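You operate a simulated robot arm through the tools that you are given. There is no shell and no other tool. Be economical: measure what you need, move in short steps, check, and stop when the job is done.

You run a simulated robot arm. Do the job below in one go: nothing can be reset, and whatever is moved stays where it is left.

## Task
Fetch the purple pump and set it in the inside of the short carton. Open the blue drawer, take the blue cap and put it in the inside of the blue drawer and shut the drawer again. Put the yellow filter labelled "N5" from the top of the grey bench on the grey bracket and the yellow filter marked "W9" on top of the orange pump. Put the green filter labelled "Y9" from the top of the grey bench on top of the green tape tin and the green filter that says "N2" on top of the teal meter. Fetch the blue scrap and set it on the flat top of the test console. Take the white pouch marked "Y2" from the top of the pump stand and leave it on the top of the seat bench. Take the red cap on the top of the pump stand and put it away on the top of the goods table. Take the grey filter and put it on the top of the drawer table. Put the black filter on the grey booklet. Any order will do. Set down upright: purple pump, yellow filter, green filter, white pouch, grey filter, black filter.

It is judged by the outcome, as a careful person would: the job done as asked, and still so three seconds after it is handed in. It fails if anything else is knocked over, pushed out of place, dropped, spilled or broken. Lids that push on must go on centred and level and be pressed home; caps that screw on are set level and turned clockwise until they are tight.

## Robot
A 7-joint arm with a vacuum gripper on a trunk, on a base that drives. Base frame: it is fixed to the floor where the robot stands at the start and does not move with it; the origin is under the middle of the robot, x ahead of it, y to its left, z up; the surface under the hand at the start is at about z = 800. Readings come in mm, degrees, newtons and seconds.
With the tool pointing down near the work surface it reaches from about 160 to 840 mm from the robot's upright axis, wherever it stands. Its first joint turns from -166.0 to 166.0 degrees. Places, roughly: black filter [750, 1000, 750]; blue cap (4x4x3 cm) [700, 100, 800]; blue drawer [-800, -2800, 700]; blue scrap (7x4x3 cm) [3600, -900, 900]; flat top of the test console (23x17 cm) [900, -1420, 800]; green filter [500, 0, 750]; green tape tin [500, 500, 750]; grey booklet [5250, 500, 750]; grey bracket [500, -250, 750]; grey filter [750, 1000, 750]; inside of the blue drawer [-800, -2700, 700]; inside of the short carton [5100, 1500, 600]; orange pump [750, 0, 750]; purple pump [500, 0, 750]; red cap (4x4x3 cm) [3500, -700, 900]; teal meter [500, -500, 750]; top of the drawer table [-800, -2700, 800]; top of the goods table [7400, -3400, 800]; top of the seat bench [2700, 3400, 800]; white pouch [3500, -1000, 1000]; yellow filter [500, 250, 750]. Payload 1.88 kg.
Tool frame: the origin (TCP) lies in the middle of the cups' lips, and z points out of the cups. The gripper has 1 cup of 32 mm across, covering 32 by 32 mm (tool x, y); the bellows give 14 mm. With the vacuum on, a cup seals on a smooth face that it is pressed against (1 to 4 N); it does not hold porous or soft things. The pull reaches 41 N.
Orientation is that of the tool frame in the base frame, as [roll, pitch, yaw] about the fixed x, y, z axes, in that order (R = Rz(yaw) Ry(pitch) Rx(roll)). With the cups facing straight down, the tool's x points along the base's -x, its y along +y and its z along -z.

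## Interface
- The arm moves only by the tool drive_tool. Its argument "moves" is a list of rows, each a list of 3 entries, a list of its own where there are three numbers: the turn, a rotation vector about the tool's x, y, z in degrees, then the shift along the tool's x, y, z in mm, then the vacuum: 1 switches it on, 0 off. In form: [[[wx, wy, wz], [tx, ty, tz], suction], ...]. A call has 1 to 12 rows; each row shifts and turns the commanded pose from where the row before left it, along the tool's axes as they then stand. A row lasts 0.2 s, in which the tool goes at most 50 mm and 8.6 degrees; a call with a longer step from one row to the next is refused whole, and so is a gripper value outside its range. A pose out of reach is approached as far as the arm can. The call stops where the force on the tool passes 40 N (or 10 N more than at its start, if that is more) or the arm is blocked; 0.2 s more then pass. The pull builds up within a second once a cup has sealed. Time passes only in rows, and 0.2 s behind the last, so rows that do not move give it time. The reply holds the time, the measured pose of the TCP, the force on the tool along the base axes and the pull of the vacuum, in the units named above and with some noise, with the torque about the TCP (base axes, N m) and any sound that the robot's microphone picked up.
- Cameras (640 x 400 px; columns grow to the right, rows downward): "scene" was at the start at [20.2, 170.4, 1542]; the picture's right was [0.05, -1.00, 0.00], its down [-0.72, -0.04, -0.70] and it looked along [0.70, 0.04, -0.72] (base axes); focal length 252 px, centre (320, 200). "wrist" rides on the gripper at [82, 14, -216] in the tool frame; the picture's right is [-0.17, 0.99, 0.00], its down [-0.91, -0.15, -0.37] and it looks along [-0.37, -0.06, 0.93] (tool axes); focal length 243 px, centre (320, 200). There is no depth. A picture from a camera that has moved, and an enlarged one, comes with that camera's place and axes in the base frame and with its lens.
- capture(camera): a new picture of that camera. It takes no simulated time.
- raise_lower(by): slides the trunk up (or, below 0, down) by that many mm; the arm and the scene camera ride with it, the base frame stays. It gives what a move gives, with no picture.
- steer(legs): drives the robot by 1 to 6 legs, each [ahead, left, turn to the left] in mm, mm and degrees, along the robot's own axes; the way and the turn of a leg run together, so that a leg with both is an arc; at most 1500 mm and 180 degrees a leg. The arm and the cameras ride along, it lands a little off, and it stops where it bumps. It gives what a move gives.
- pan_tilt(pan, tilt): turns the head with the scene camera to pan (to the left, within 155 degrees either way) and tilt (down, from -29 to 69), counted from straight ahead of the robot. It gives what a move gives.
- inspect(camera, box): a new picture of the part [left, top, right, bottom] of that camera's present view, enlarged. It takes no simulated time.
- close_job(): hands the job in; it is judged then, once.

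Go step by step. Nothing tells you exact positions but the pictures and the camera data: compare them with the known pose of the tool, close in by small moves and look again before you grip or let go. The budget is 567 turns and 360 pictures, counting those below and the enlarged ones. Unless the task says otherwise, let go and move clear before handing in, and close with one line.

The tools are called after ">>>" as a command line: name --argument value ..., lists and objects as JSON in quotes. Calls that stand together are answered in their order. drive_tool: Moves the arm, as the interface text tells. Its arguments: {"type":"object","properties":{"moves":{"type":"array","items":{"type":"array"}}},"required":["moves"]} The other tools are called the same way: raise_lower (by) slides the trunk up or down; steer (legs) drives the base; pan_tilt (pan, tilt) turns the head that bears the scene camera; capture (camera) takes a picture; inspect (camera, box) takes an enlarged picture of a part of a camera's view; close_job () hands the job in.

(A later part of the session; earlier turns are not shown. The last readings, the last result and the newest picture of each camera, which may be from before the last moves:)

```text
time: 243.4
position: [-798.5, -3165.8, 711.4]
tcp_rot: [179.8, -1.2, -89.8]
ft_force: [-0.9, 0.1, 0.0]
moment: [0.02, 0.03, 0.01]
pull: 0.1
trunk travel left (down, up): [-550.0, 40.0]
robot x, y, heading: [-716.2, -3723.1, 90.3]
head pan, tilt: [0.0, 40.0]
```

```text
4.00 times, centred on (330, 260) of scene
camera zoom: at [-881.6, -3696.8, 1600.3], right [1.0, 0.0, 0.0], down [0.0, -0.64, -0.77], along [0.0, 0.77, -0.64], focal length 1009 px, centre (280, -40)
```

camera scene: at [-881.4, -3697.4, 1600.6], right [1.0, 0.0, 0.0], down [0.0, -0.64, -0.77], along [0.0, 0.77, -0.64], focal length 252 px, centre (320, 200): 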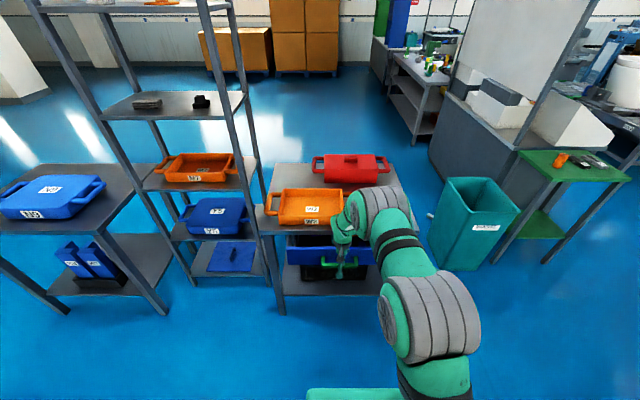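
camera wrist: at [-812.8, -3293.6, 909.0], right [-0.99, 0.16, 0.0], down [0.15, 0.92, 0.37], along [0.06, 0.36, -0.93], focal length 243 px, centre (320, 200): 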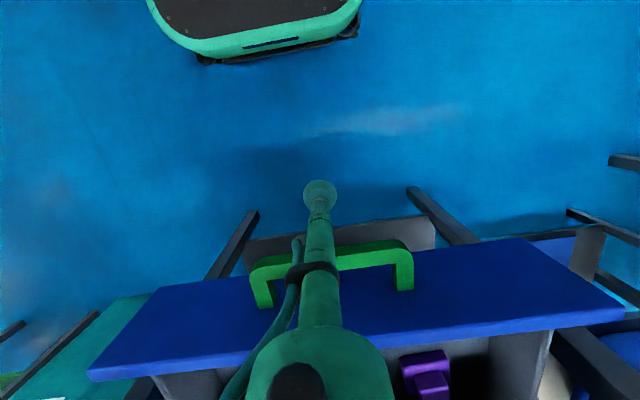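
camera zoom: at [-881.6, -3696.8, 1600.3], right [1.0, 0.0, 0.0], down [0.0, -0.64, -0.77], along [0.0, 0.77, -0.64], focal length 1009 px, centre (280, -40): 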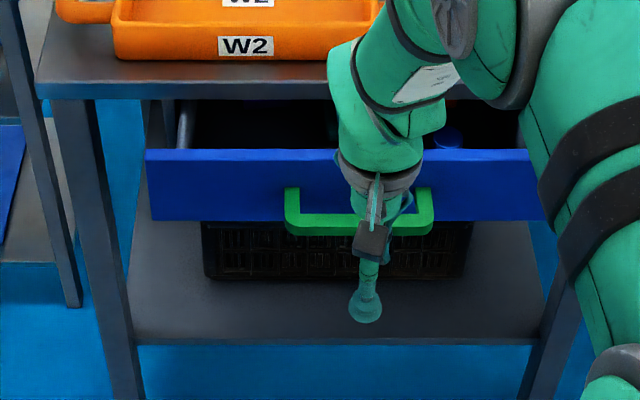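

>>> drive_tool --moves '[[[0, -1.2, 0], [-20, 0, 0], 0], [[0, 0, 0], [-20, 0, 0], 0], [[0, 0, 0], [-12, 0, 0], 0], [[0, 0, 0], [-8, 0, 0], 0], [[0, 0, 0], [-8, 0, 0], 0], [[0, 0, 0], [-8, 0, 0], 0], [[0, 0, 0], [-8, 0, 0], 0], [[0, 0, 0], [0, 0, 0], 0]]'

>>> inspect --camera "wrist" --box '[220, 160, 420, 340]'

```text
time: 245.2
position: [-800.3, -3082.2, 711.5]
tcp_rot: [179.7, 0.1, -89.8]
ft_force: [0.0, -1.4, -0.7]
moment: [0.0, -0.01, 0.01]
pull: 0.0
trunk travel left (down, up): [-550.0, 40.0]
robot x, y, heading: [-717.3, -3724.9, 90.4]
head pan, tilt: [0.0, 40.0]
```

```text
2.22 times, centred on (320, 250) of wrist
camera zoom: at [-812.6, -3165.0, 927.1], right [-0.99, 0.16, 0.0], down [0.15, 0.91, 0.38], along [0.06, 0.37, -0.93], focal length 539 px, centre (320, 89)
```

zoom: 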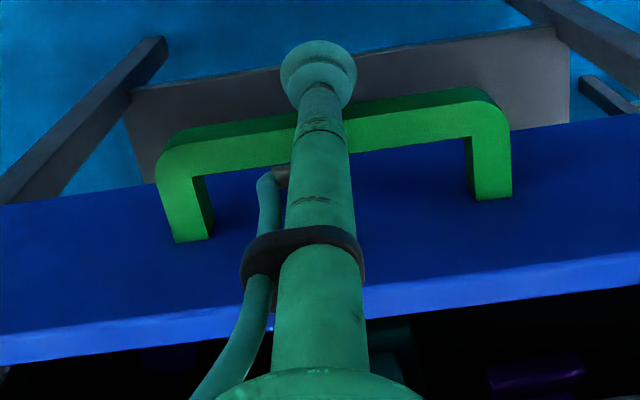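

>>> drive_tool --moves '[[[0, 0, 0], [-8, 0, 0], 0], [[0, 0, 0], [-8, 0, 0], 0], [[0, 0, 0], [-8, 0, 0], 0], [[0, 0, 0], [-8, 0, 0], 0], [[0, 0, 0], [-8, 0, 0], 0], [[0, 0, 0], [0, 0, 0], 0]]'

>>> inspect --camera "wrist" --box '[220, 160, 420, 340]'

```text
time: 246.6
position: [-800.4, -3042.2, 710.3]
tcp_rot: [179.9, 0.1, -89.8]
ft_force: [0.1, -1.2, -0.2]
moment: [0.03, 0.0, -0.01]
pull: 0.0
trunk travel left (down, up): [-550.0, 40.0]
robot x, y, heading: [-716.6, -3722.1, 90.1]
head pan, tilt: [0.0, 40.0]
```

```text
2.22 times, centred on (320, 250) of wrist
camera zoom: at [-812.0, -3124.5, 927.3], right [-0.99, 0.16, 0.0], down [0.15, 0.91, 0.38], along [0.06, 0.37, -0.93], focal length 539 px, centre (320, 89)
```

zoom: 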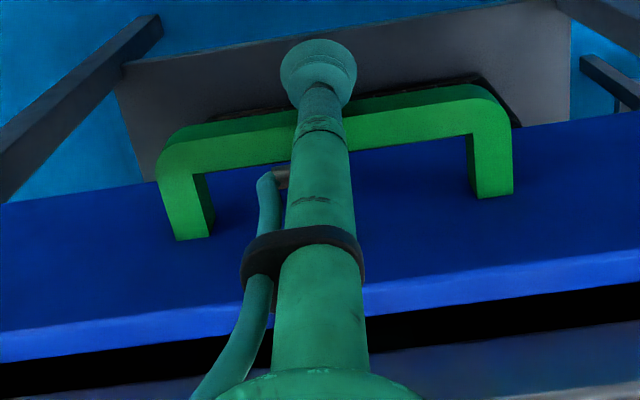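

>>> drive_tool --moves '[[[0, 0, 0], [-5, 0, 0], 0], [[0, 0, 0], [-5, 0, 0], 0], [[0, 0, 0], [-4, 0, 0], 0], [[0, 0, 0], [0, 0, 0], 0]]'

>>> drive_tool --moves '[[[0, 0, 0], [-4, 0, 0], 0], [[0, 0, 0], [0, 0, 0], 0]]'

>>> inspect --camera "wrist" --box '[220, 160, 420, 340]'

```text
time: 247.6
position: [-800.2, -3027.8, 710.9]
tcp_rot: [179.7, 0.2, -89.8]
ft_force: [0.3, -0.9, -1.5]
moment: [-0.02, -0.05, -0.05]
pull: 0.0
trunk travel left (down, up): [-550.0, 40.0]
robot x, y, heading: [-716.2, -3723.1, 90.0]
head pan, tilt: [0.0, 40.0]
```

```text
time: 248.2
position: [-800.7, -3023.8, 710.4]
tcp_rot: [179.7, 0.2, -89.8]
ft_force: [-0.2, 0.9, 0.1]
moment: [-0.01, 0.02, 0.02]
pull: 0.0
trunk travel left (down, up): [-550.0, 40.0]
robot x, y, heading: [-717.1, -3721.5, 90.1]
head pan, tilt: [0.0, 40.0]
```

```text
2.22 times, centred on (320, 250) of wrist
camera zoom: at [-812.6, -3106.7, 927.7], right [-0.99, 0.16, 0.0], down [0.15, 0.91, 0.38], along [0.06, 0.37, -0.93], focal length 539 px, centre (320, 89)
```

zoom: 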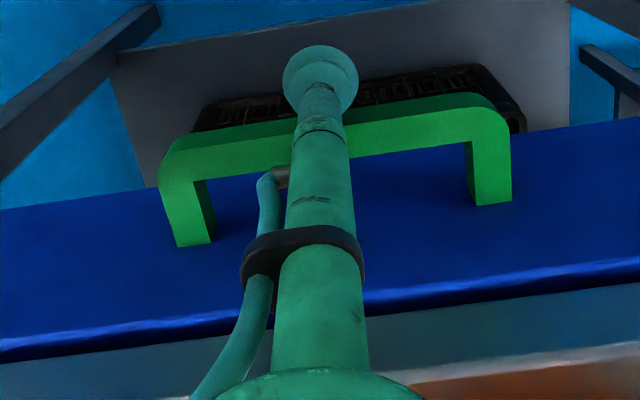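

>>> drive_tool --moves '[[[0, 0, 0], [-4, 0, 0], 0], [[0, 0, 0], [-3, 0, 0], 0], [[0, 0, 0], [0, 0, 0], 0]]'

>>> drive_tool --moves '[[[0, 0, 0], [-3, 0, 0], 0], [[0, 0, 0], [0, 0, 0], 0]]'

```text
time: 249.0
position: [-799.8, -3017.1, 710.3]
tcp_rot: [179.9, 0.0, -89.8]
ft_force: [0.0, -9.4, 2.1]
moment: [0.08, 0.0, 0.01]
pull: 0.1
trunk travel left (down, up): [-550.0, 40.0]
robot x, y, heading: [-716.4, -3725.3, 90.3]
head pan, tilt: [0.0, 40.0]
```

```text
time: 249.6
position: [-800.6, -3017.0, 709.7]
tcp_rot: [179.7, -0.2, -89.8]
ft_force: [-1.7, -26.2, 3.7]
moment: [0.17, -0.04, 0.03]
pull: 0.2
trunk travel left (down, up): [-550.0, 40.0]
robot x, y, heading: [-715.3, -3722.2, 90.0]
head pan, tilt: [0.0, 40.0]
```

The drawer has met its stop (26 N). I back away horizontally and verify.

>>> drive_tool --moves '[[[0, 0, 0], [6, 0, 0], 0], [[0, 0, 0], [15, 0, 0], 0], [[0, 0, 0], [40, 0, 0], 0], [[0, 0, 0], [40, 0, 0], 0], [[0, 0, 0], [40, 0, 0], 0], [[0, 0, 0], [0, 0, 0], 0]]'

>>> inspect --camera "wrist" --box '[120, 160, 520, 400]'

>>> inspect --camera "scene" --box '[240, 150, 440, 300]'

```text
time: 251.0
position: [-800.2, -3155.3, 709.7]
tcp_rot: [179.9, 0.1, -89.8]
ft_force: [-0.4, 0.2, 0.6]
moment: [-0.01, -0.01, -0.01]
pull: 0.1
trunk travel left (down, up): [-550.0, 40.0]
robot x, y, heading: [-715.4, -3721.2, 89.9]
head pan, tilt: [0.0, 40.0]
```

```text
1.60 times, centred on (320, 280) of wrist
camera zoom: at [-813.3, -3237.9, 925.5], right [-0.99, 0.16, 0.0], down [0.15, 0.91, 0.38], along [0.06, 0.37, -0.93], focal length 388 px, centre (320, 72)
```

zoom: 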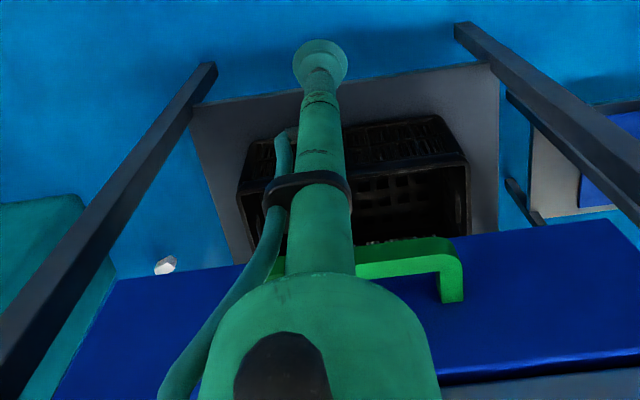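

```text
2.67 times, centred on (340, 225) of scene
camera zoom: at [-881.6, -3696.9, 1600.3], right [1.0, 0.0, 0.0], down [0.0, -0.64, -0.77], along [0.0, 0.77, -0.64], focal length 673 px, centre (267, 133)
```

zoom: 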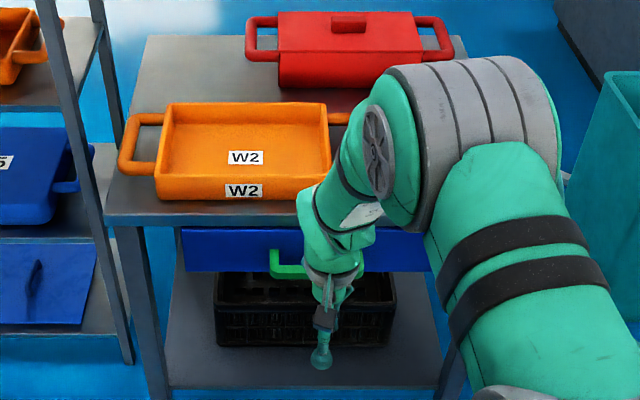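

The drawer is shut with the cap inside, and the trays are undisturbed. I raise the arm, tuck it, and look towards +x to see how to reach the pump stand from here.

>>> drive_tool --moves '[[[0, 0, 0], [30, 0, -35], 0], [[0, 0, 0], [20, 0, -45], 0], [[0, 0, 0], [0, 0, -45], 0], [[0, 0, 0], [0, 0, -45], 0], [[0, 0, 0], [0, 0, -45], 0], [[0, 0, 0], [0, 0, -45], 0], [[0, 0, 0], [0, 0, -40], 0], [[0, 0, 0], [0, 0, 0], 0]]'

>>> pan_tilt --pan -75 --tilt 20

>>> capture --camera "scene"

>>> pan_tilt --pan -120 --tilt 20

>>> capture --camera "scene"

```text
time: 252.8
position: [-796.0, -3206.7, 1011.4]
tcp_rot: [179.8, 0.1, -89.8]
ft_force: [-0.4, -1.0, -0.4]
moment: [0.01, 0.03, -0.02]
pull: 0.1
trunk travel left (down, up): [-550.0, 40.0]
robot x, y, heading: [-716.5, -3720.3, 90.2]
head pan, tilt: [0.0, 40.0]
```

```text
time: 254.2
position: [-796.3, -3207.1, 1011.0]
tcp_rot: [179.8, 0.1, -89.8]
ft_force: [0.0, 0.0, 0.0]
moment: [0.01, 0.03, 0.01]
pull: 0.1
trunk travel left (down, up): [-550.0, 40.0]
robot x, y, heading: [-715.9, -3722.2, 90.0]
head pan, tilt: [-75.0, 20.0]
```

```text
230 pictures are left
camera scene: at [-791.6, -3757.3, 1631.7], right [0.26, -0.97, 0.0], down [-0.33, -0.09, -0.94], along [0.91, 0.24, -0.34], focal length 252 px, centre (320, 200)
```

scene: 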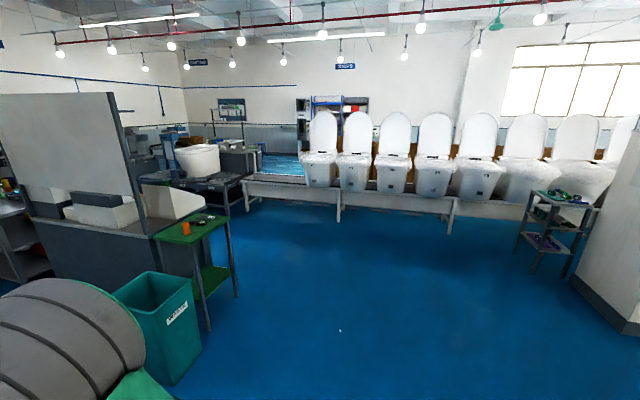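

```text
time: 255.3
position: [-797.8, -3207.3, 1010.4]
tcp_rot: [179.7, 0.1, -89.9]
ft_force: [0.1, 0.6, 0.5]
moment: [-0.02, 0.01, -0.01]
pull: 0.1
trunk travel left (down, up): [-550.0, 40.0]
robot x, y, heading: [-718.5, -3723.3, 89.7]
head pan, tilt: [-120.0, 20.0]
```

```text
229 pictures are left
camera scene: at [-800.8, -3828.0, 1631.7], right [-0.5, -0.87, 0.0], down [-0.3, 0.17, -0.94], along [0.81, -0.47, -0.34], focal length 252 px, centre (320, 200)
```

scene: 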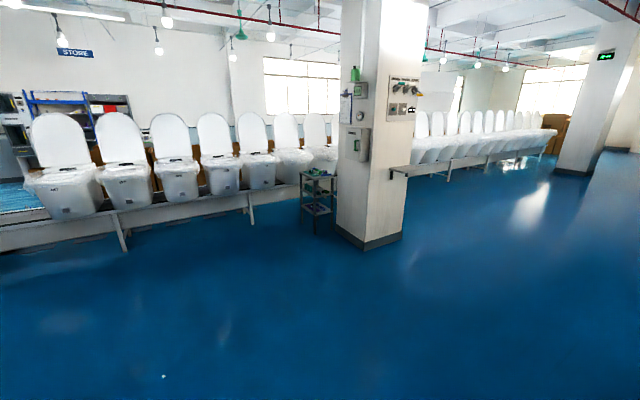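

The route: east along y ≈ −3700, then north between the desk and the toilet conveyor into the corridor behind the bench. I drive the first part.

>>> steer --legs '[[0, -1200, 0], [0, -1000, 0]]'

>>> pan_tilt --pan 0 --tilt 25

>>> capture --camera "scene"

```text
time: 266.2
position: [1400.5, -3178.8, 1010.6]
tcp_rot: [179.8, 0.1, -88.7]
ft_force: [0.0, 0.6, -0.2]
moment: [-0.02, 0.02, -0.01]
pull: 0.1
trunk travel left (down, up): [-550.0, 40.0]
robot x, y, heading: [1489.5, -3694.9, 90.9]
head pan, tilt: [-120.0, 20.0]
```

```text
time: 268.2
position: [1401.4, -3179.9, 1010.2]
tcp_rot: [179.8, 0.1, -88.7]
ft_force: [0.4, 0.1, 0.4]
moment: [0.05, 0.0, 0.01]
pull: 0.0
trunk travel left (down, up): [-550.0, 40.0]
robot x, y, heading: [1489.9, -3692.2, 90.8]
head pan, tilt: [0.0, 25.0]
```

```text
228 pictures are left
camera scene: at [1325.4, -3663.2, 1623.7], right [1.0, 0.02, 0.0], down [0.01, -0.42, -0.91], along [-0.02, 0.91, -0.42], focal length 252 px, centre (320, 200)
```

scene: 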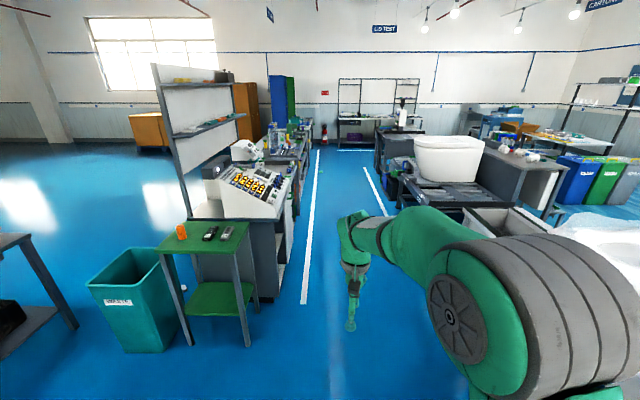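

Now I see the test console (white panel desk) and a clear lane between the bench/desk line and the roller conveyors. I drive up the lane in stages.

>>> steer --legs '[[0, -130, -0.9], [1500, 0, 0], [1200, 0, 0]]'

>>> capture --camera "scene"

>>> pan_tilt --pan -75 --tilt 25

>>> capture --camera "scene"

```text
time: 282.2
position: [1477.0, -488.7, 1010.9]
tcp_rot: [179.9, 0.1, -87.7]
ft_force: [-0.6, 0.1, 0.6]
moment: [-0.02, 0.01, 0.0]
pull: 0.0
trunk travel left (down, up): [-550.0, 40.0]
robot x, y, heading: [1578.3, -999.7, 92.2]
head pan, tilt: [0.0, 25.0]
```

```text
227 pictures are left
camera scene: at [1411.0, -973.9, 1623.6], right [1.0, 0.04, 0.0], down [0.02, -0.42, -0.91], along [-0.03, 0.91, -0.42], focal length 252 px, centre (320, 200)
```

scene: 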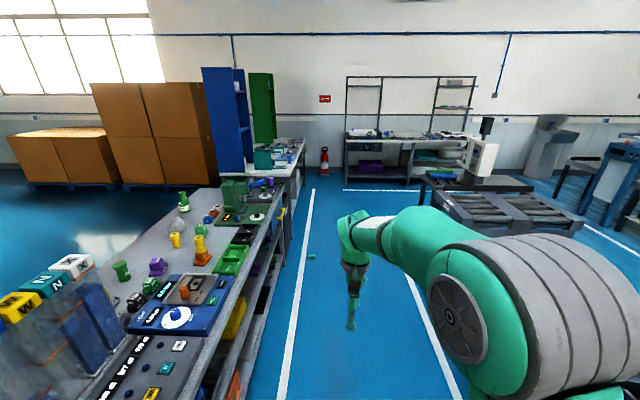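

```text
time: 283.7
position: [1476.9, -488.7, 1011.9]
tcp_rot: [180.0, 0.1, -87.7]
ft_force: [-0.4, 0.6, -0.5]
moment: [-0.02, -0.04, -0.01]
pull: 0.1
trunk travel left (down, up): [-550.0, 40.0]
robot x, y, heading: [1579.4, -1001.2, 92.3]
head pan, tilt: [-75.0, 25.0]
```

```text
226 pictures are left
camera scene: at [1502.6, -1038.7, 1623.7], right [0.3, -0.95, 0.0], down [-0.4, -0.13, -0.91], along [0.87, 0.27, -0.42], focal length 252 px, centre (320, 200)
```

scene: 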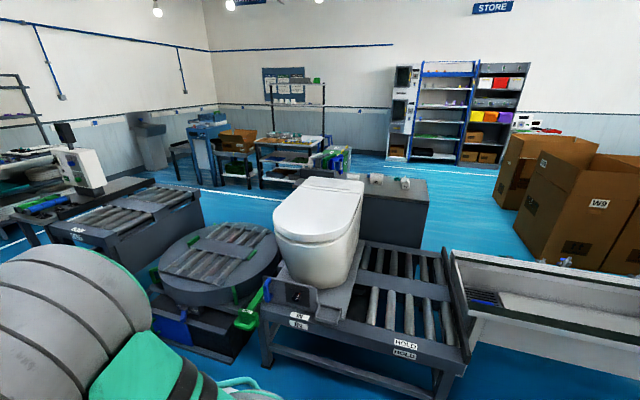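

The pump stand is the dark block behind the toilet conveyor, reachable only from the far side, so I'll go round by the north. On the way I'll take the black filter from the back-left of the bench: drive up and turn to face the bench.

>>> steer --legs '[[0, 0, -2.3], [1000, 0, 0], [900, 0, 0], [0, 0, 90]]'

>>> pan_tilt --pan 0 --tilt 40

>>> capture --camera "scene"

```text
time: 297.4
position: [1075.1, 838.8, 1010.7]
tcp_rot: [179.7, 0.0, -1.3]
ft_force: [-0.2, 0.8, 0.5]
moment: [-0.02, 0.0, -0.01]
pull: 0.1
trunk travel left (down, up): [-550.0, 40.0]
robot x, y, heading: [1590.5, 904.5, 178.6]
head pan, tilt: [-75.0, 25.0]
```

```text
time: 298.9
position: [1075.2, 838.8, 1010.4]
tcp_rot: [179.7, 0.1, -1.3]
ft_force: [0.4, 0.0, 0.1]
moment: [0.02, -0.02, 0.02]
pull: 0.0
trunk travel left (down, up): [-550.0, 40.0]
robot x, y, heading: [1594.5, 910.3, 178.8]
head pan, tilt: [0.0, 40.0]
```

```text
225 pictures are left
camera scene: at [1564.3, 745.0, 1600.3], right [0.03, 1.0, 0.0], down [0.64, -0.02, -0.77], along [-0.77, 0.02, -0.64], focal length 252 px, centre (320, 200)
```

scene: 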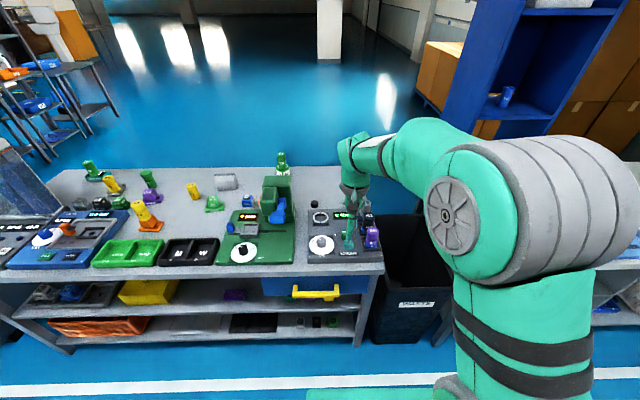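

>>> inspect --camera "scene" --box '[280, 180, 400, 270]'

>>> capture --camera "wrist"

```text
4.44 times, centred on (340, 225) of scene
camera zoom: at [1564.3, 745.0, 1600.3], right [0.03, 1.0, 0.0], down [0.64, -0.02, -0.77], along [-0.77, 0.02, -0.64], focal length 1121 px, centre (231, 89)
```

zoom: 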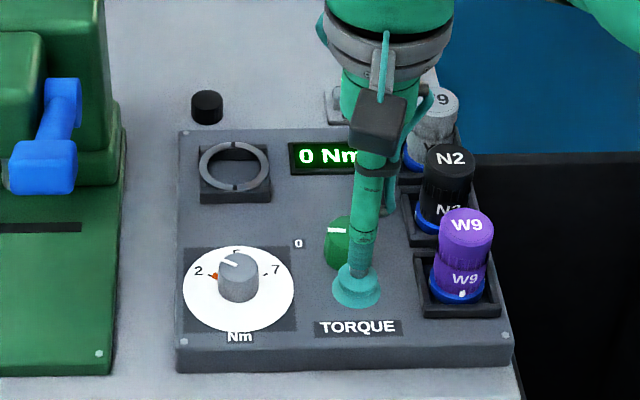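

```text
223 pictures are left
camera wrist: at [1157.4, 823.8, 1227.3], right [-0.19, -0.98, 0.0], down [-0.91, 0.18, 0.38], along [-0.37, 0.07, -0.93], focal length 243 px, centre (320, 200)
```

wrist: 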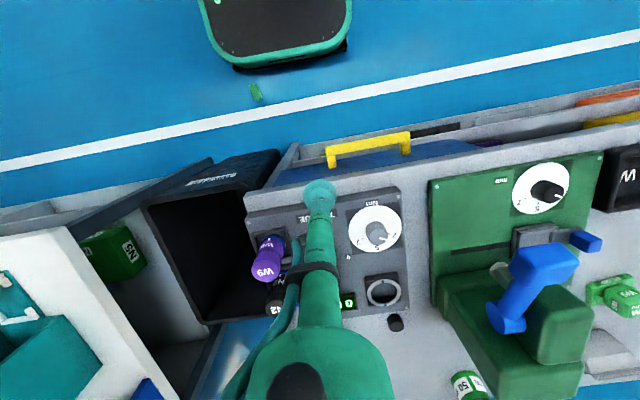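

The black N2, grey and purple filters stand in a row of sockets at the instrument's edge (y ≈ 960). I move the base 180 mm closer and bring the tool above the black one at about (830, 960).

>>> steer --legs '[[180, 0, 1.3]]'

>>> capture --camera "wrist"

```text
time: 299.9
position: [1018.4, 835.8, 1010.7]
tcp_rot: [179.8, 0.1, -0.7]
ft_force: [0.0, -0.2, 0.6]
moment: [-0.02, 0.04, -0.01]
pull: 0.1
trunk travel left (down, up): [-550.0, 40.0]
robot x, y, heading: [1538.6, 906.7, 179.1]
head pan, tilt: [0.0, 40.0]
stopped in leg 1: the robot was blocked; the commanded pose is now the measured one
```

```text
222 pictures are left
camera wrist: at [1101.1, 820.8, 1227.4], right [-0.18, -0.98, 0.0], down [-0.91, 0.17, 0.37], along [-0.37, 0.06, -0.93], focal length 243 px, centre (320, 200)
```

wrist: 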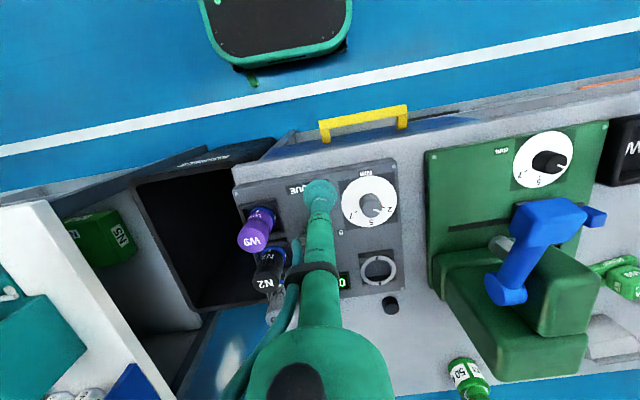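

The base bumped a small green object on the floor near (1242, 1095); it doesn't appear to have moved. I back off a little at once; the filters are within reach from here anyway.

>>> steer --legs '[[-40, 0, 0]]'

>>> inspect --camera "wrist" --box '[200, 40, 320, 120]'

```text
time: 300.8
position: [1057.7, 835.7, 1011.8]
tcp_rot: [179.8, -0.1, -0.8]
ft_force: [-0.5, 0.7, 1.0]
moment: [0.02, 0.03, 0.0]
pull: 0.1
trunk travel left (down, up): [-550.0, 40.0]
robot x, y, heading: [1576.4, 907.2, 179.1]
head pan, tilt: [0.0, 40.0]
```

```text
5.00 times, centred on (260, 80) of wrist
camera zoom: at [1140.5, 820.4, 1227.1], right [-0.18, -0.98, 0.0], down [-0.91, 0.17, 0.37], along [-0.37, 0.06, -0.93], focal length 1213 px, centre (620, 800)
```

zoom: 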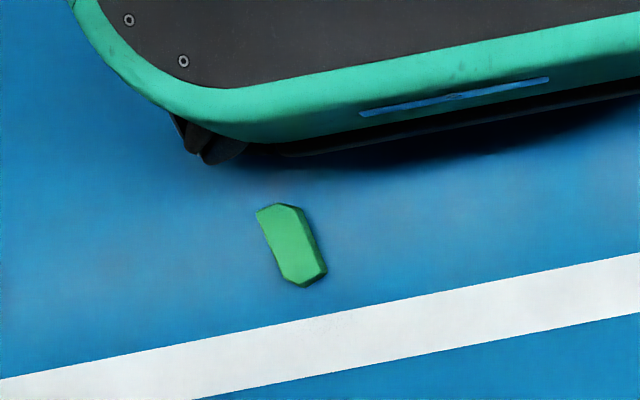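

>>> drive_tool --moves '[[[0, 0, 0], [-42, -20, 0], 0], [[0, 0, 0], [-42, -20, 0], 0], [[0, 0, 0], [-42, -20, 0], 0], [[0, 0, 0], [-42, -20, 0], 0], [[0, 0, 0], [-42, -20, 0], 0], [[0, 0, 0], [0, -20, 0], 0], [[0, 0, 0], [0, 0, 0], 0]]'

>>> inspect --camera "wrist" --box '[200, 80, 440, 240]'

>>> inspect --camera "scene" --box '[280, 160, 440, 260]'

```text
time: 302.4
position: [851.7, 958.9, 1010.4]
tcp_rot: [179.8, 0.0, -0.8]
ft_force: [1.1, 0.8, 0.4]
moment: [-0.05, -0.02, -0.02]
pull: 0.0
trunk travel left (down, up): [-550.0, 40.0]
robot x, y, heading: [1575.4, 905.3, 178.9]
head pan, tilt: [0.0, 40.0]
```

```text
2.50 times, centred on (320, 160) of wrist
camera zoom: at [933.9, 944.2, 1227.5], right [-0.18, -0.98, 0.0], down [-0.91, 0.17, 0.37], along [-0.37, 0.06, -0.93], focal length 606 px, centre (320, 300)
```

zoom: 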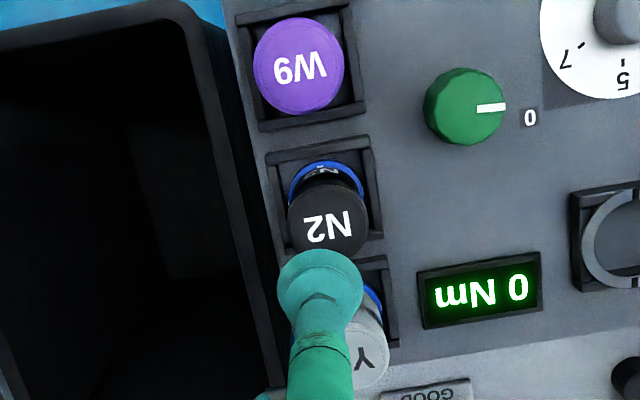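

```text
4.00 times, centred on (360, 210) of scene
camera zoom: at [1548.1, 745.4, 1600.3], right [0.02, 1.0, 0.0], down [0.64, -0.01, -0.77], along [-0.77, 0.01, -0.64], focal length 1009 px, centre (160, 160)
```

zoom: 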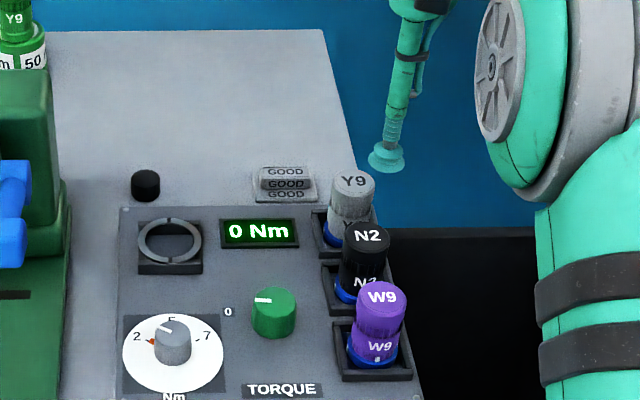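

N2 is nearly straight below. I descend with a small correction.

>>> drive_tool --moves '[[[0, 0, 0], [2, 4, 40], 0], [[0, 0, 0], [0, 0, 35], 0], [[0, 0, 0], [0, 0, 0], 0]]'

>>> inspect --camera "wrist" --box '[240, 120, 400, 220]'

```text
time: 303.2
position: [852.0, 953.1, 934.6]
tcp_rot: [179.9, 0.1, -0.7]
ft_force: [0.3, -0.1, 0.9]
moment: [-0.01, 0.0, -0.02]
pull: 0.0
trunk travel left (down, up): [-550.0, 40.0]
robot x, y, heading: [1576.5, 902.8, 179.0]
head pan, tilt: [0.0, 40.0]
```

```text
4.00 times, centred on (320, 170) of wrist
camera zoom: at [933.7, 938.9, 1151.6], right [-0.18, -0.98, 0.0], down [-0.91, 0.17, 0.37], along [-0.37, 0.06, -0.93], focal length 970 px, centre (320, 320)
```

zoom: 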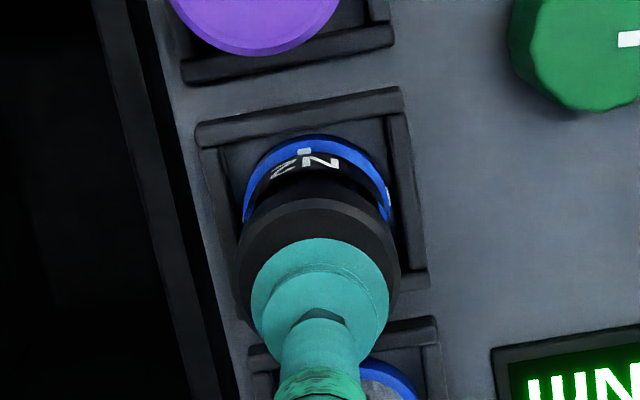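

>>> drive_tool --moves '[[[0, 0, 0], [2, 0, 6], 1], [[0, 0, 0], [0, 0, 4], 1], [[0, 0, 0], [0, 0, 0], 1]]'

>>> inspect --camera "wrist" --box '[280, 150, 360, 200]'

```text
time: 304.0
position: [854.1, 954.0, 925.5]
tcp_rot: [179.8, -0.1, -0.8]
ft_force: [-0.2, 0.7, 0.3]
moment: [0.01, 0.02, -0.02]
pull: 0.0
trunk travel left (down, up): [-550.0, 40.0]
robot x, y, heading: [1579.3, 901.4, 179.1]
head pan, tilt: [0.0, 40.0]
```

```text
8.00 times, centred on (320, 175) of wrist
camera zoom: at [935.9, 938.6, 1141.4], right [-0.18, -0.98, 0.0], down [-0.91, 0.17, 0.37], along [-0.37, 0.06, -0.93], focal length 1941 px, centre (320, 400)
```

zoom: 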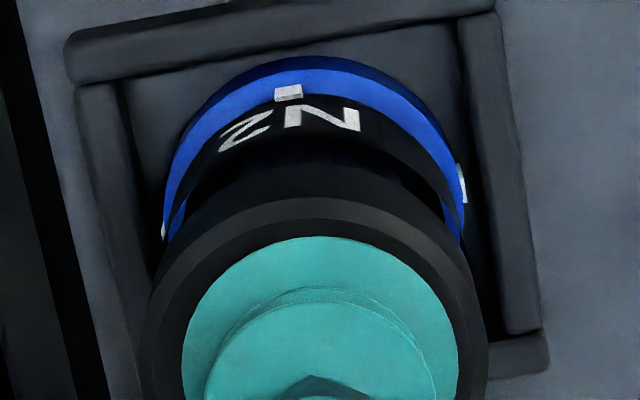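

>>> drive_tool --moves '[[[0, 0, 0], [0, 0, 3], 1], [[0, 0, 0], [0, 0, 2], 1], [[0, 0, 0], [0, 0, 2], 1], [[0, 0, 0], [0, 0, 0], 1]]'

```text
time: 305.0
position: [854.5, 954.1, 917.8]
tcp_rot: [179.8, 0.0, -0.9]
ft_force: [-0.2, -0.5, 0.8]
moment: [0.02, -0.01, 0.02]
pull: 40.5
trunk travel left (down, up): [-550.0, 40.0]
robot x, y, heading: [1571.9, 907.4, 179.0]
head pan, tilt: [0.0, 40.0]
```

Sealed at z ≈ 918. I lift gently and watch the force.

>>> drive_tool --moves '[[[0, 0, 0], [0, 0, -4], 1], [[0, 0, 0], [0, 0, -4], 1], [[0, 0, 0], [0, 0, 0], 1]]'

```text
time: 305.8
position: [854.0, 955.0, 927.0]
tcp_rot: [179.8, 0.0, -0.8]
ft_force: [1.2, 0.2, -0.2]
moment: [0.0, 0.01, -0.02]
pull: 40.8
trunk travel left (down, up): [-550.0, 40.0]
robot x, y, heading: [1576.1, 907.3, 179.0]
head pan, tilt: [0.0, 40.0]
```

>>> drive_tool --moves '[[[0, 0, 0], [0, 0, -30], 1], [[0, 0, 0], [0, 0, -45], 1], [[0, 0, 0], [0, 0, -40], 1], [[0, 0, 0], [0, 0, 0], 1]]'

>>> capture --camera "wrist"

>>> inspect --camera "scene" --box '[280, 100, 440, 260]'

```text
time: 306.8
position: [853.8, 952.5, 1040.5]
tcp_rot: [179.8, 0.0, -0.8]
ft_force: [0.8, 0.2, -1.0]
moment: [-0.03, 0.0, -0.01]
pull: 40.8
trunk travel left (down, up): [-550.0, 40.0]
robot x, y, heading: [1577.7, 907.4, 179.3]
head pan, tilt: [0.0, 40.0]
```

```text
216 pictures are left
camera wrist: at [935.3, 937.9, 1257.4], right [-0.18, -0.98, 0.0], down [-0.91, 0.17, 0.37], along [-0.37, 0.06, -0.93], focal length 243 px, centre (320, 200)
```

wrist: 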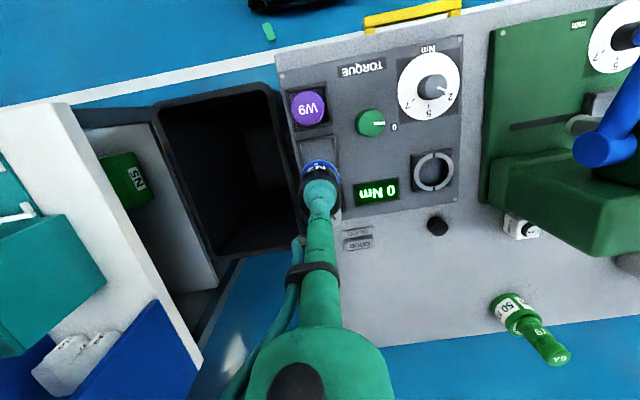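

```text
2.50 times, centred on (360, 180) of scene
camera zoom: at [1548.0, 745.2, 1600.3], right [0.02, 1.0, 0.0], down [0.64, -0.01, -0.77], along [-0.77, 0.01, -0.64], focal length 631 px, centre (220, 250)
```

zoom: 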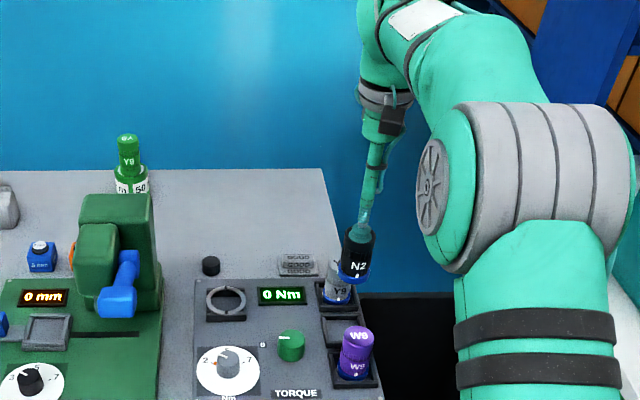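

The black filter is free, with its blue ring as part of it. I tuck the arm and back into the lane, then look along the way north.

>>> drive_tool --moves '[[[0, 0, 0], [45, 5, 0], 1], [[0, 0, 0], [45, 10, 0], 1], [[0, 0, 0], [45, 10, 0], 1], [[0, 0, 0], [45, 10, 0], 1], [[0, 0, 0], [45, 10, 0], 1], [[0, 0, 0], [45, 10, 0], 1], [[0, 0, 0], [0, 0, 0], 1]]'

>>> steer --legs '[[-60, 0, 0], [0, 0, -90]]'

>>> pan_tilt --pan 0 --tilt 25

>>> capture --camera "scene"

>>> pan_tilt --pan -70 --tilt 25

>>> capture --camera "scene"

```text
time: 308.4
position: [1122.9, 893.8, 1041.7]
tcp_rot: [179.8, -0.1, -0.7]
ft_force: [0.0, 0.1, -1.9]
moment: [0.03, -0.01, -0.02]
pull: 41.2
trunk travel left (down, up): [-550.0, 40.0]
robot x, y, heading: [1576.9, 908.3, 179.4]
head pan, tilt: [0.0, 40.0]
```

```text
time: 313.2
position: [1637.2, 1358.9, 1041.2]
tcp_rot: [179.9, 0.0, -92.3]
ft_force: [1.2, -0.5, -1.3]
moment: [-0.02, 0.02, 0.03]
pull: 40.1
trunk travel left (down, up): [-550.0, 40.0]
robot x, y, heading: [1638.1, 902.4, 87.6]
head pan, tilt: [0.0, 40.0]
```

```text
time: 314.0
position: [1635.9, 1359.0, 1041.7]
tcp_rot: [179.8, 0.0, -92.4]
ft_force: [0.1, 0.3, -0.8]
moment: [-0.01, 0.02, -0.05]
pull: 40.7
trunk travel left (down, up): [-550.0, 40.0]
robot x, y, heading: [1636.9, 907.9, 87.7]
head pan, tilt: [0.0, 25.0]
```

```text
214 pictures are left
camera scene: at [1472.6, 946.9, 1623.6], right [1.0, -0.04, 0.0], down [-0.02, -0.42, -0.91], along [0.04, 0.91, -0.42], focal length 252 px, centre (320, 200)
```

scene: 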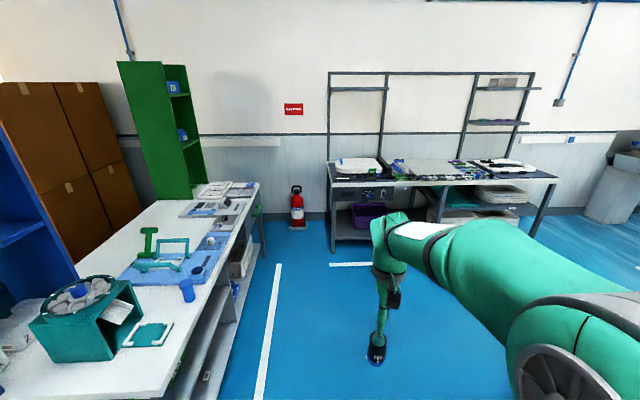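

```text
time: 315.4
position: [1636.4, 1358.8, 1041.2]
tcp_rot: [179.8, -0.1, -92.4]
ft_force: [-1.1, 0.1, -1.2]
moment: [0.0, -0.04, 0.0]
pull: 40.6
trunk travel left (down, up): [-550.0, 40.0]
robot x, y, heading: [1635.7, 901.1, 87.3]
head pan, tilt: [-70.0, 25.0]
```

```text
213 pictures are left
camera scene: at [1556.5, 882.6, 1623.7], right [0.3, -0.95, 0.0], down [-0.4, -0.13, -0.91], along [0.86, 0.27, -0.42], focal length 252 px, centre (320, 200)
```

scene: 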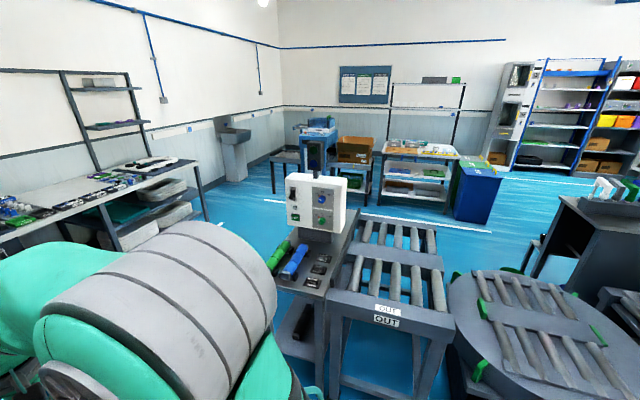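

I see the onward route: past the OUT conveyor's north end at y ≈ 2050, then east. The booklet's table is at about (5000–5500, 100–900), and the brown carton stands just north of it. I drive there.

>>> steer --legs '[[0, 0, 2.4], [1200, 0, 0], [0, 0, -90], [1300, 0, 0]]'

>>> pan_tilt --pan -10 --tilt 25

>>> capture --camera "scene"

```text
time: 331.8
position: [3398.0, 2126.0, 1041.9]
tcp_rot: [179.7, 0.0, -179.5]
ft_force: [0.0, 0.2, -1.2]
moment: [0.04, 0.0, 0.01]
pull: 40.9
trunk travel left (down, up): [-550.0, 40.0]
robot x, y, heading: [2945.3, 2103.3, 0.3]
head pan, tilt: [-70.0, 25.0]
```

```text
time: 333.1
position: [3396.7, 2126.3, 1040.9]
tcp_rot: [179.8, 0.0, -179.5]
ft_force: [-0.3, 0.5, -0.8]
moment: [0.01, 0.0, 0.01]
pull: 40.6
trunk travel left (down, up): [-550.0, 40.0]
robot x, y, heading: [2944.8, 2102.9, 0.3]
head pan, tilt: [-10.0, 25.0]
```

```text
212 pictures are left
camera scene: at [2973.9, 2254.7, 1623.7], right [-0.17, -0.99, 0.0], down [-0.42, 0.07, -0.91], along [0.89, -0.15, -0.42], focal length 252 px, centre (320, 200)
```

scene: 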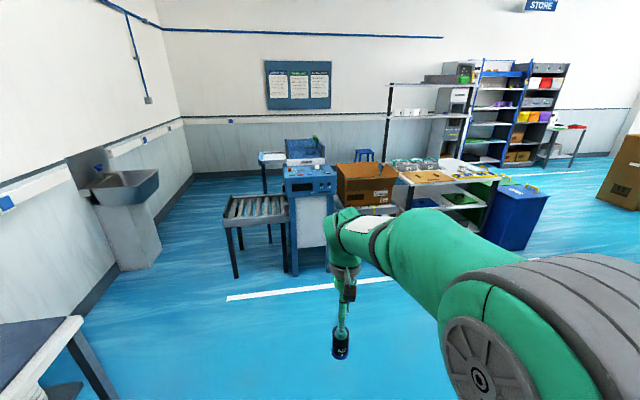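

>>> steer --legs '[[1000, -700, 0], [400, -800, 0]]'

>>> pan_tilt --pan 0 --tilt 35

>>> capture --camera "scene"

```text
time: 343.6
position: [4799.4, 611.1, 1041.4]
tcp_rot: [179.7, -0.1, -179.9]
ft_force: [0.0, -0.8, -1.3]
moment: [0.02, 0.0, -0.01]
pull: 40.3
trunk travel left (down, up): [-550.0, 40.0]
robot x, y, heading: [4342.1, 593.0, -0.0]
head pan, tilt: [-10.0, 25.0]
```

```text
time: 344.3
position: [4799.0, 611.5, 1041.9]
tcp_rot: [179.8, 0.1, -179.9]
ft_force: [-0.1, -0.1, -0.4]
moment: [-0.04, -0.02, -0.01]
pull: 40.1
trunk travel left (down, up): [-550.0, 40.0]
robot x, y, heading: [4347.3, 591.8, -0.3]
head pan, tilt: [0.0, 35.0]
```

```text
211 pictures are left
camera scene: at [4373.3, 759.5, 1607.9], right [0.0, -1.0, 0.0], down [-0.57, 0.0, -0.82], along [0.82, 0.0, -0.57], focal length 252 px, centre (320, 200)
```

scene: 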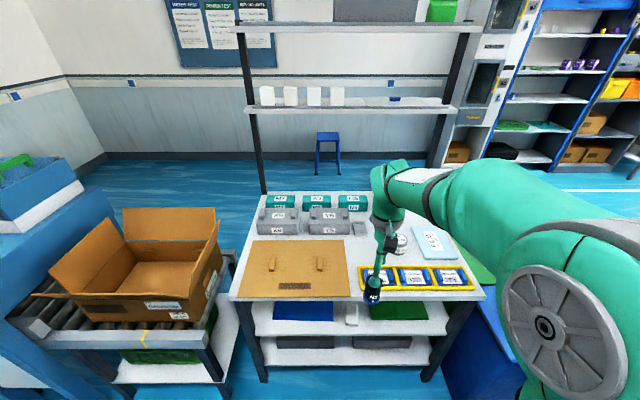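

>>> inspect --camera "scene" --box '[220, 180, 500, 310]'

>>> capture --camera "wrist"

```text
2.29 times, centred on (360, 245) of scene
camera zoom: at [4373.3, 759.5, 1607.9], right [0.0, -1.0, 0.0], down [-0.57, 0.0, -0.82], along [0.82, 0.0, -0.57], focal length 577 px, centre (229, 97)
```

zoom: 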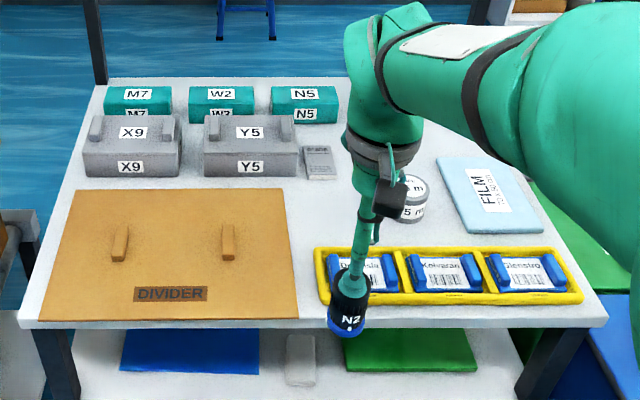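

```text
209 pictures are left
camera wrist: at [4717.1, 623.8, 1257.9], right [0.16, 0.99, 0.0], down [0.91, -0.15, 0.37], along [0.37, -0.06, -0.93], focal length 243 px, centre (320, 200)
```

wrist: 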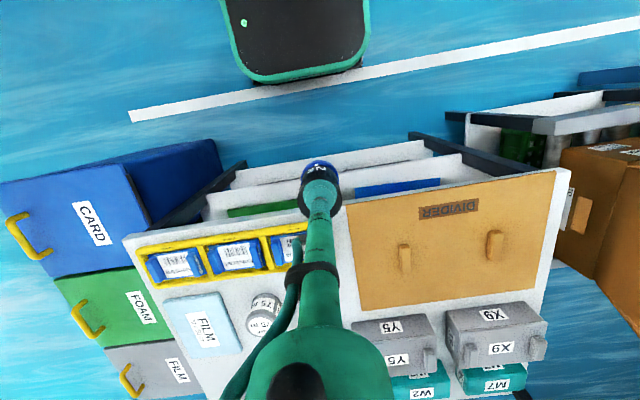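

The small grey item beside the grey boxes at about (5285, 570) looks like the booklet. I move closer and look.

>>> steer --legs '[[200, 0, 0]]'

>>> capture --camera "wrist"

>>> inspect --camera "scene" --box '[290, 200, 410, 280]'

```text
time: 345.9
position: [4998.3, 612.0, 1041.7]
tcp_rot: [179.8, 0.0, -180.0]
ft_force: [0.1, 0.4, -1.0]
moment: [0.02, 0.03, 0.01]
pull: 40.5
trunk travel left (down, up): [-550.0, 40.0]
robot x, y, heading: [4547.2, 592.4, 0.0]
head pan, tilt: [0.0, 35.0]
```

```text
208 pictures are left
camera wrist: at [4917.8, 623.9, 1257.8], right [0.16, 0.99, 0.0], down [0.91, -0.15, 0.37], along [0.37, -0.06, -0.93], focal length 243 px, centre (320, 200)
```

wrist: 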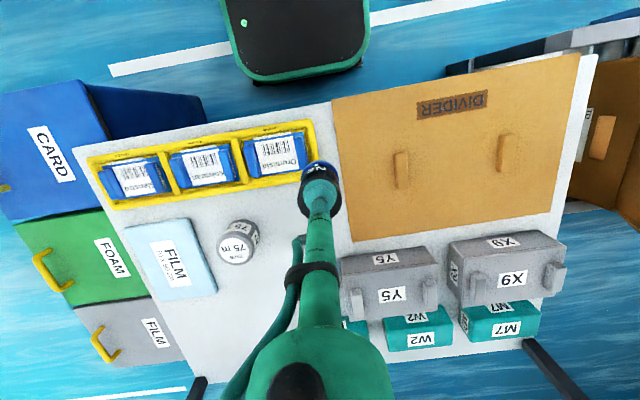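

```text
5.00 times, centred on (350, 240) of scene
camera zoom: at [4573.9, 759.3, 1607.9], right [0.0, -1.0, 0.0], down [-0.57, 0.0, -0.82], along [0.82, 0.0, -0.57], focal length 1261 px, centre (170, 0)
```

zoom: 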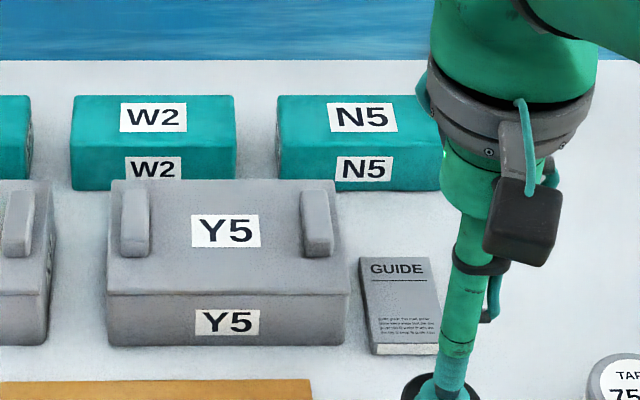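

It's confirmed: "GUIDE" is the grey booklet, at about (5282, 568). I move the filter above it.

>>> drive_tool --moves '[[[0, 0, 0], [-45, -8, 0], 1], [[0, 0, 0], [-45, -8, 0], 1], [[0, 0, 0], [-45, -8, 0], 1], [[0, 0, 0], [-45, -8, 0], 1], [[0, 0, 0], [-45, -8, 0], 1], [[0, 0, 0], [-45, -4, 0], 1], [[0, 0, 0], [0, 0, 20], 1], [[0, 0, 0], [0, 0, 0], 1]]'

>>> capture --camera "wrist"

>>> inspect --camera "scene" --box '[290, 180, 410, 260]'

```text
time: 347.7
position: [5267.8, 567.3, 1020.6]
tcp_rot: [179.7, 0.0, -180.0]
ft_force: [0.2, -0.2, -0.8]
moment: [0.0, 0.03, 0.01]
pull: 41.1
trunk travel left (down, up): [-550.0, 40.0]
robot x, y, heading: [4544.6, 591.7, -0.0]
head pan, tilt: [0.0, 35.0]
```

```text
206 pictures are left
camera wrist: at [5186.0, 580.2, 1237.7], right [0.16, 0.99, 0.0], down [0.91, -0.15, 0.37], along [0.37, -0.06, -0.93], focal length 243 px, centre (320, 200)
```

wrist: 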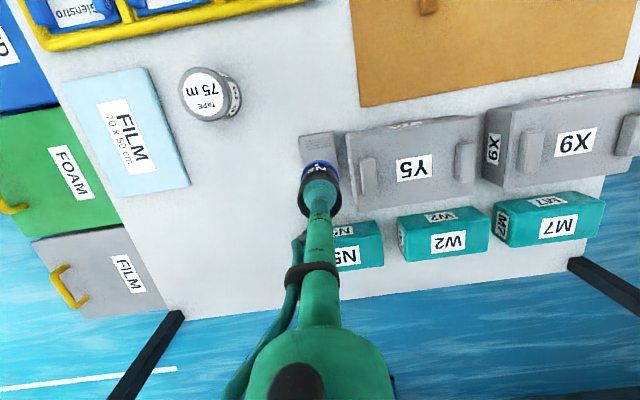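

```text
5.00 times, centred on (350, 220) of scene
camera zoom: at [4573.5, 759.4, 1607.9], right [0.0, -1.0, 0.0], down [-0.57, 0.0, -0.82], along [0.82, 0.0, -0.57], focal length 1261 px, centre (170, 100)
```

zoom: 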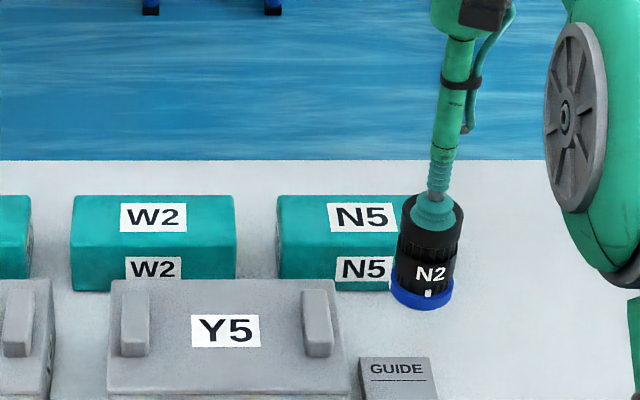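

>>> inspect --camera "wrist" --box '[260, 110, 400, 220]'

```text
3.64 times, centred on (330, 165) of wrist
camera zoom: at [5186.0, 580.2, 1237.7], right [0.16, 0.99, 0.0], down [0.91, -0.15, 0.37], along [0.37, -0.06, -0.93], focal length 882 px, centre (284, 327)
```

zoom: 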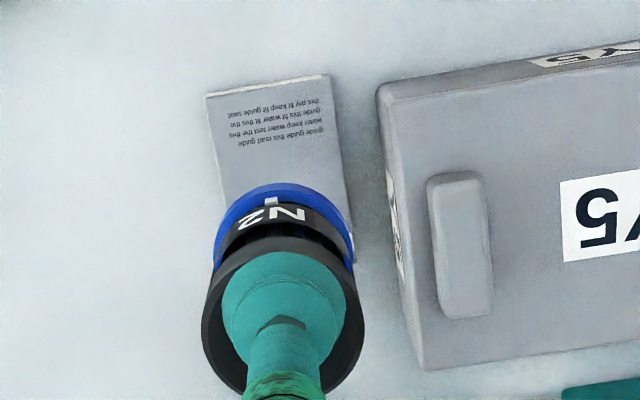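

The booklet's centre is at about (5277, 565). I correct and lower to just above.

>>> drive_tool --moves '[[[0, 0, 0], [-9, -2, 40], 1], [[0, 0, 0], [0, 0, 40], 1], [[0, 0, 0], [0, 0, 15], 1], [[0, 0, 0], [0, 0, 0], 1]]'

>>> inspect --camera "wrist" --box '[260, 110, 400, 220]'

>>> inspect --camera "scene" --box '[340, 210, 420, 270]'

```text
time: 348.7
position: [5275.9, 568.2, 925.3]
tcp_rot: [179.8, 0.0, -180.0]
ft_force: [-0.4, 0.0, -1.1]
moment: [-0.06, 0.03, 0.02]
pull: 40.6
trunk travel left (down, up): [-550.0, 40.0]
robot x, y, heading: [4542.2, 595.2, -0.2]
head pan, tilt: [0.0, 35.0]
```

```text
3.64 times, centred on (330, 165) of wrist
camera zoom: at [5195.3, 579.4, 1142.0], right [0.16, 0.99, 0.0], down [0.91, -0.15, 0.37], along [0.37, -0.06, -0.93], focal length 882 px, centre (284, 327)
```

zoom: 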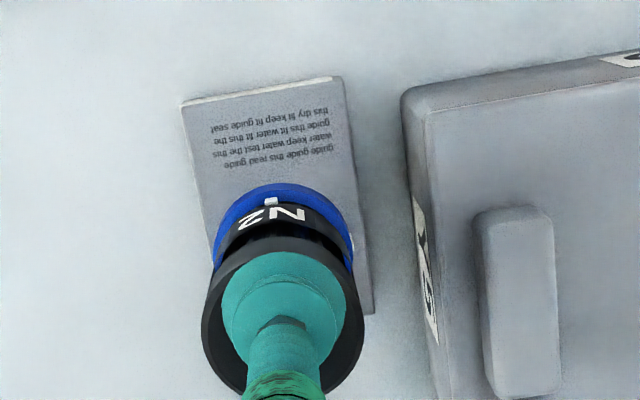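

```text
6.67 times, centred on (380, 240) of scene
camera zoom: at [4573.7, 759.3, 1607.9], right [0.0, -1.0, 0.0], down [-0.57, 0.0, -0.82], along [0.82, 0.0, -0.57], focal length 1682 px, centre (-80, -67)
```

zoom: 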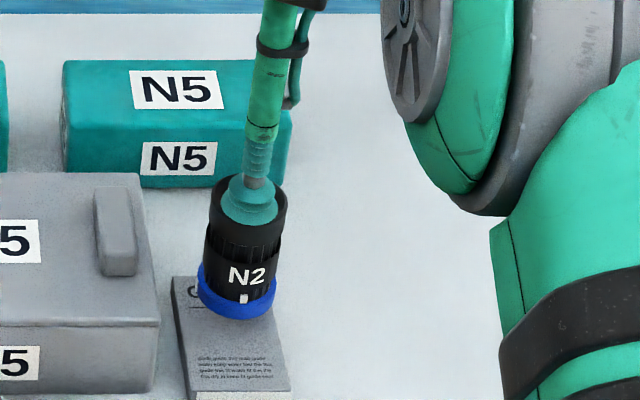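

>>> drive_tool --moves '[[[0, 0, 0], [-2, -3, 8], 1], [[0, 0, 0], [0, 0, 7], 1], [[0, 0, 0], [0, 0, 0], 1]]'

```text
time: 349.5
position: [5280.2, 562.5, 910.9]
tcp_rot: [179.8, 0.0, -179.9]
ft_force: [0.3, 0.0, -1.3]
moment: [-0.01, 0.01, 0.0]
pull: 40.7
trunk travel left (down, up): [-550.0, 40.0]
robot x, y, heading: [4548.1, 595.4, 0.2]
head pan, tilt: [0.0, 35.0]
```

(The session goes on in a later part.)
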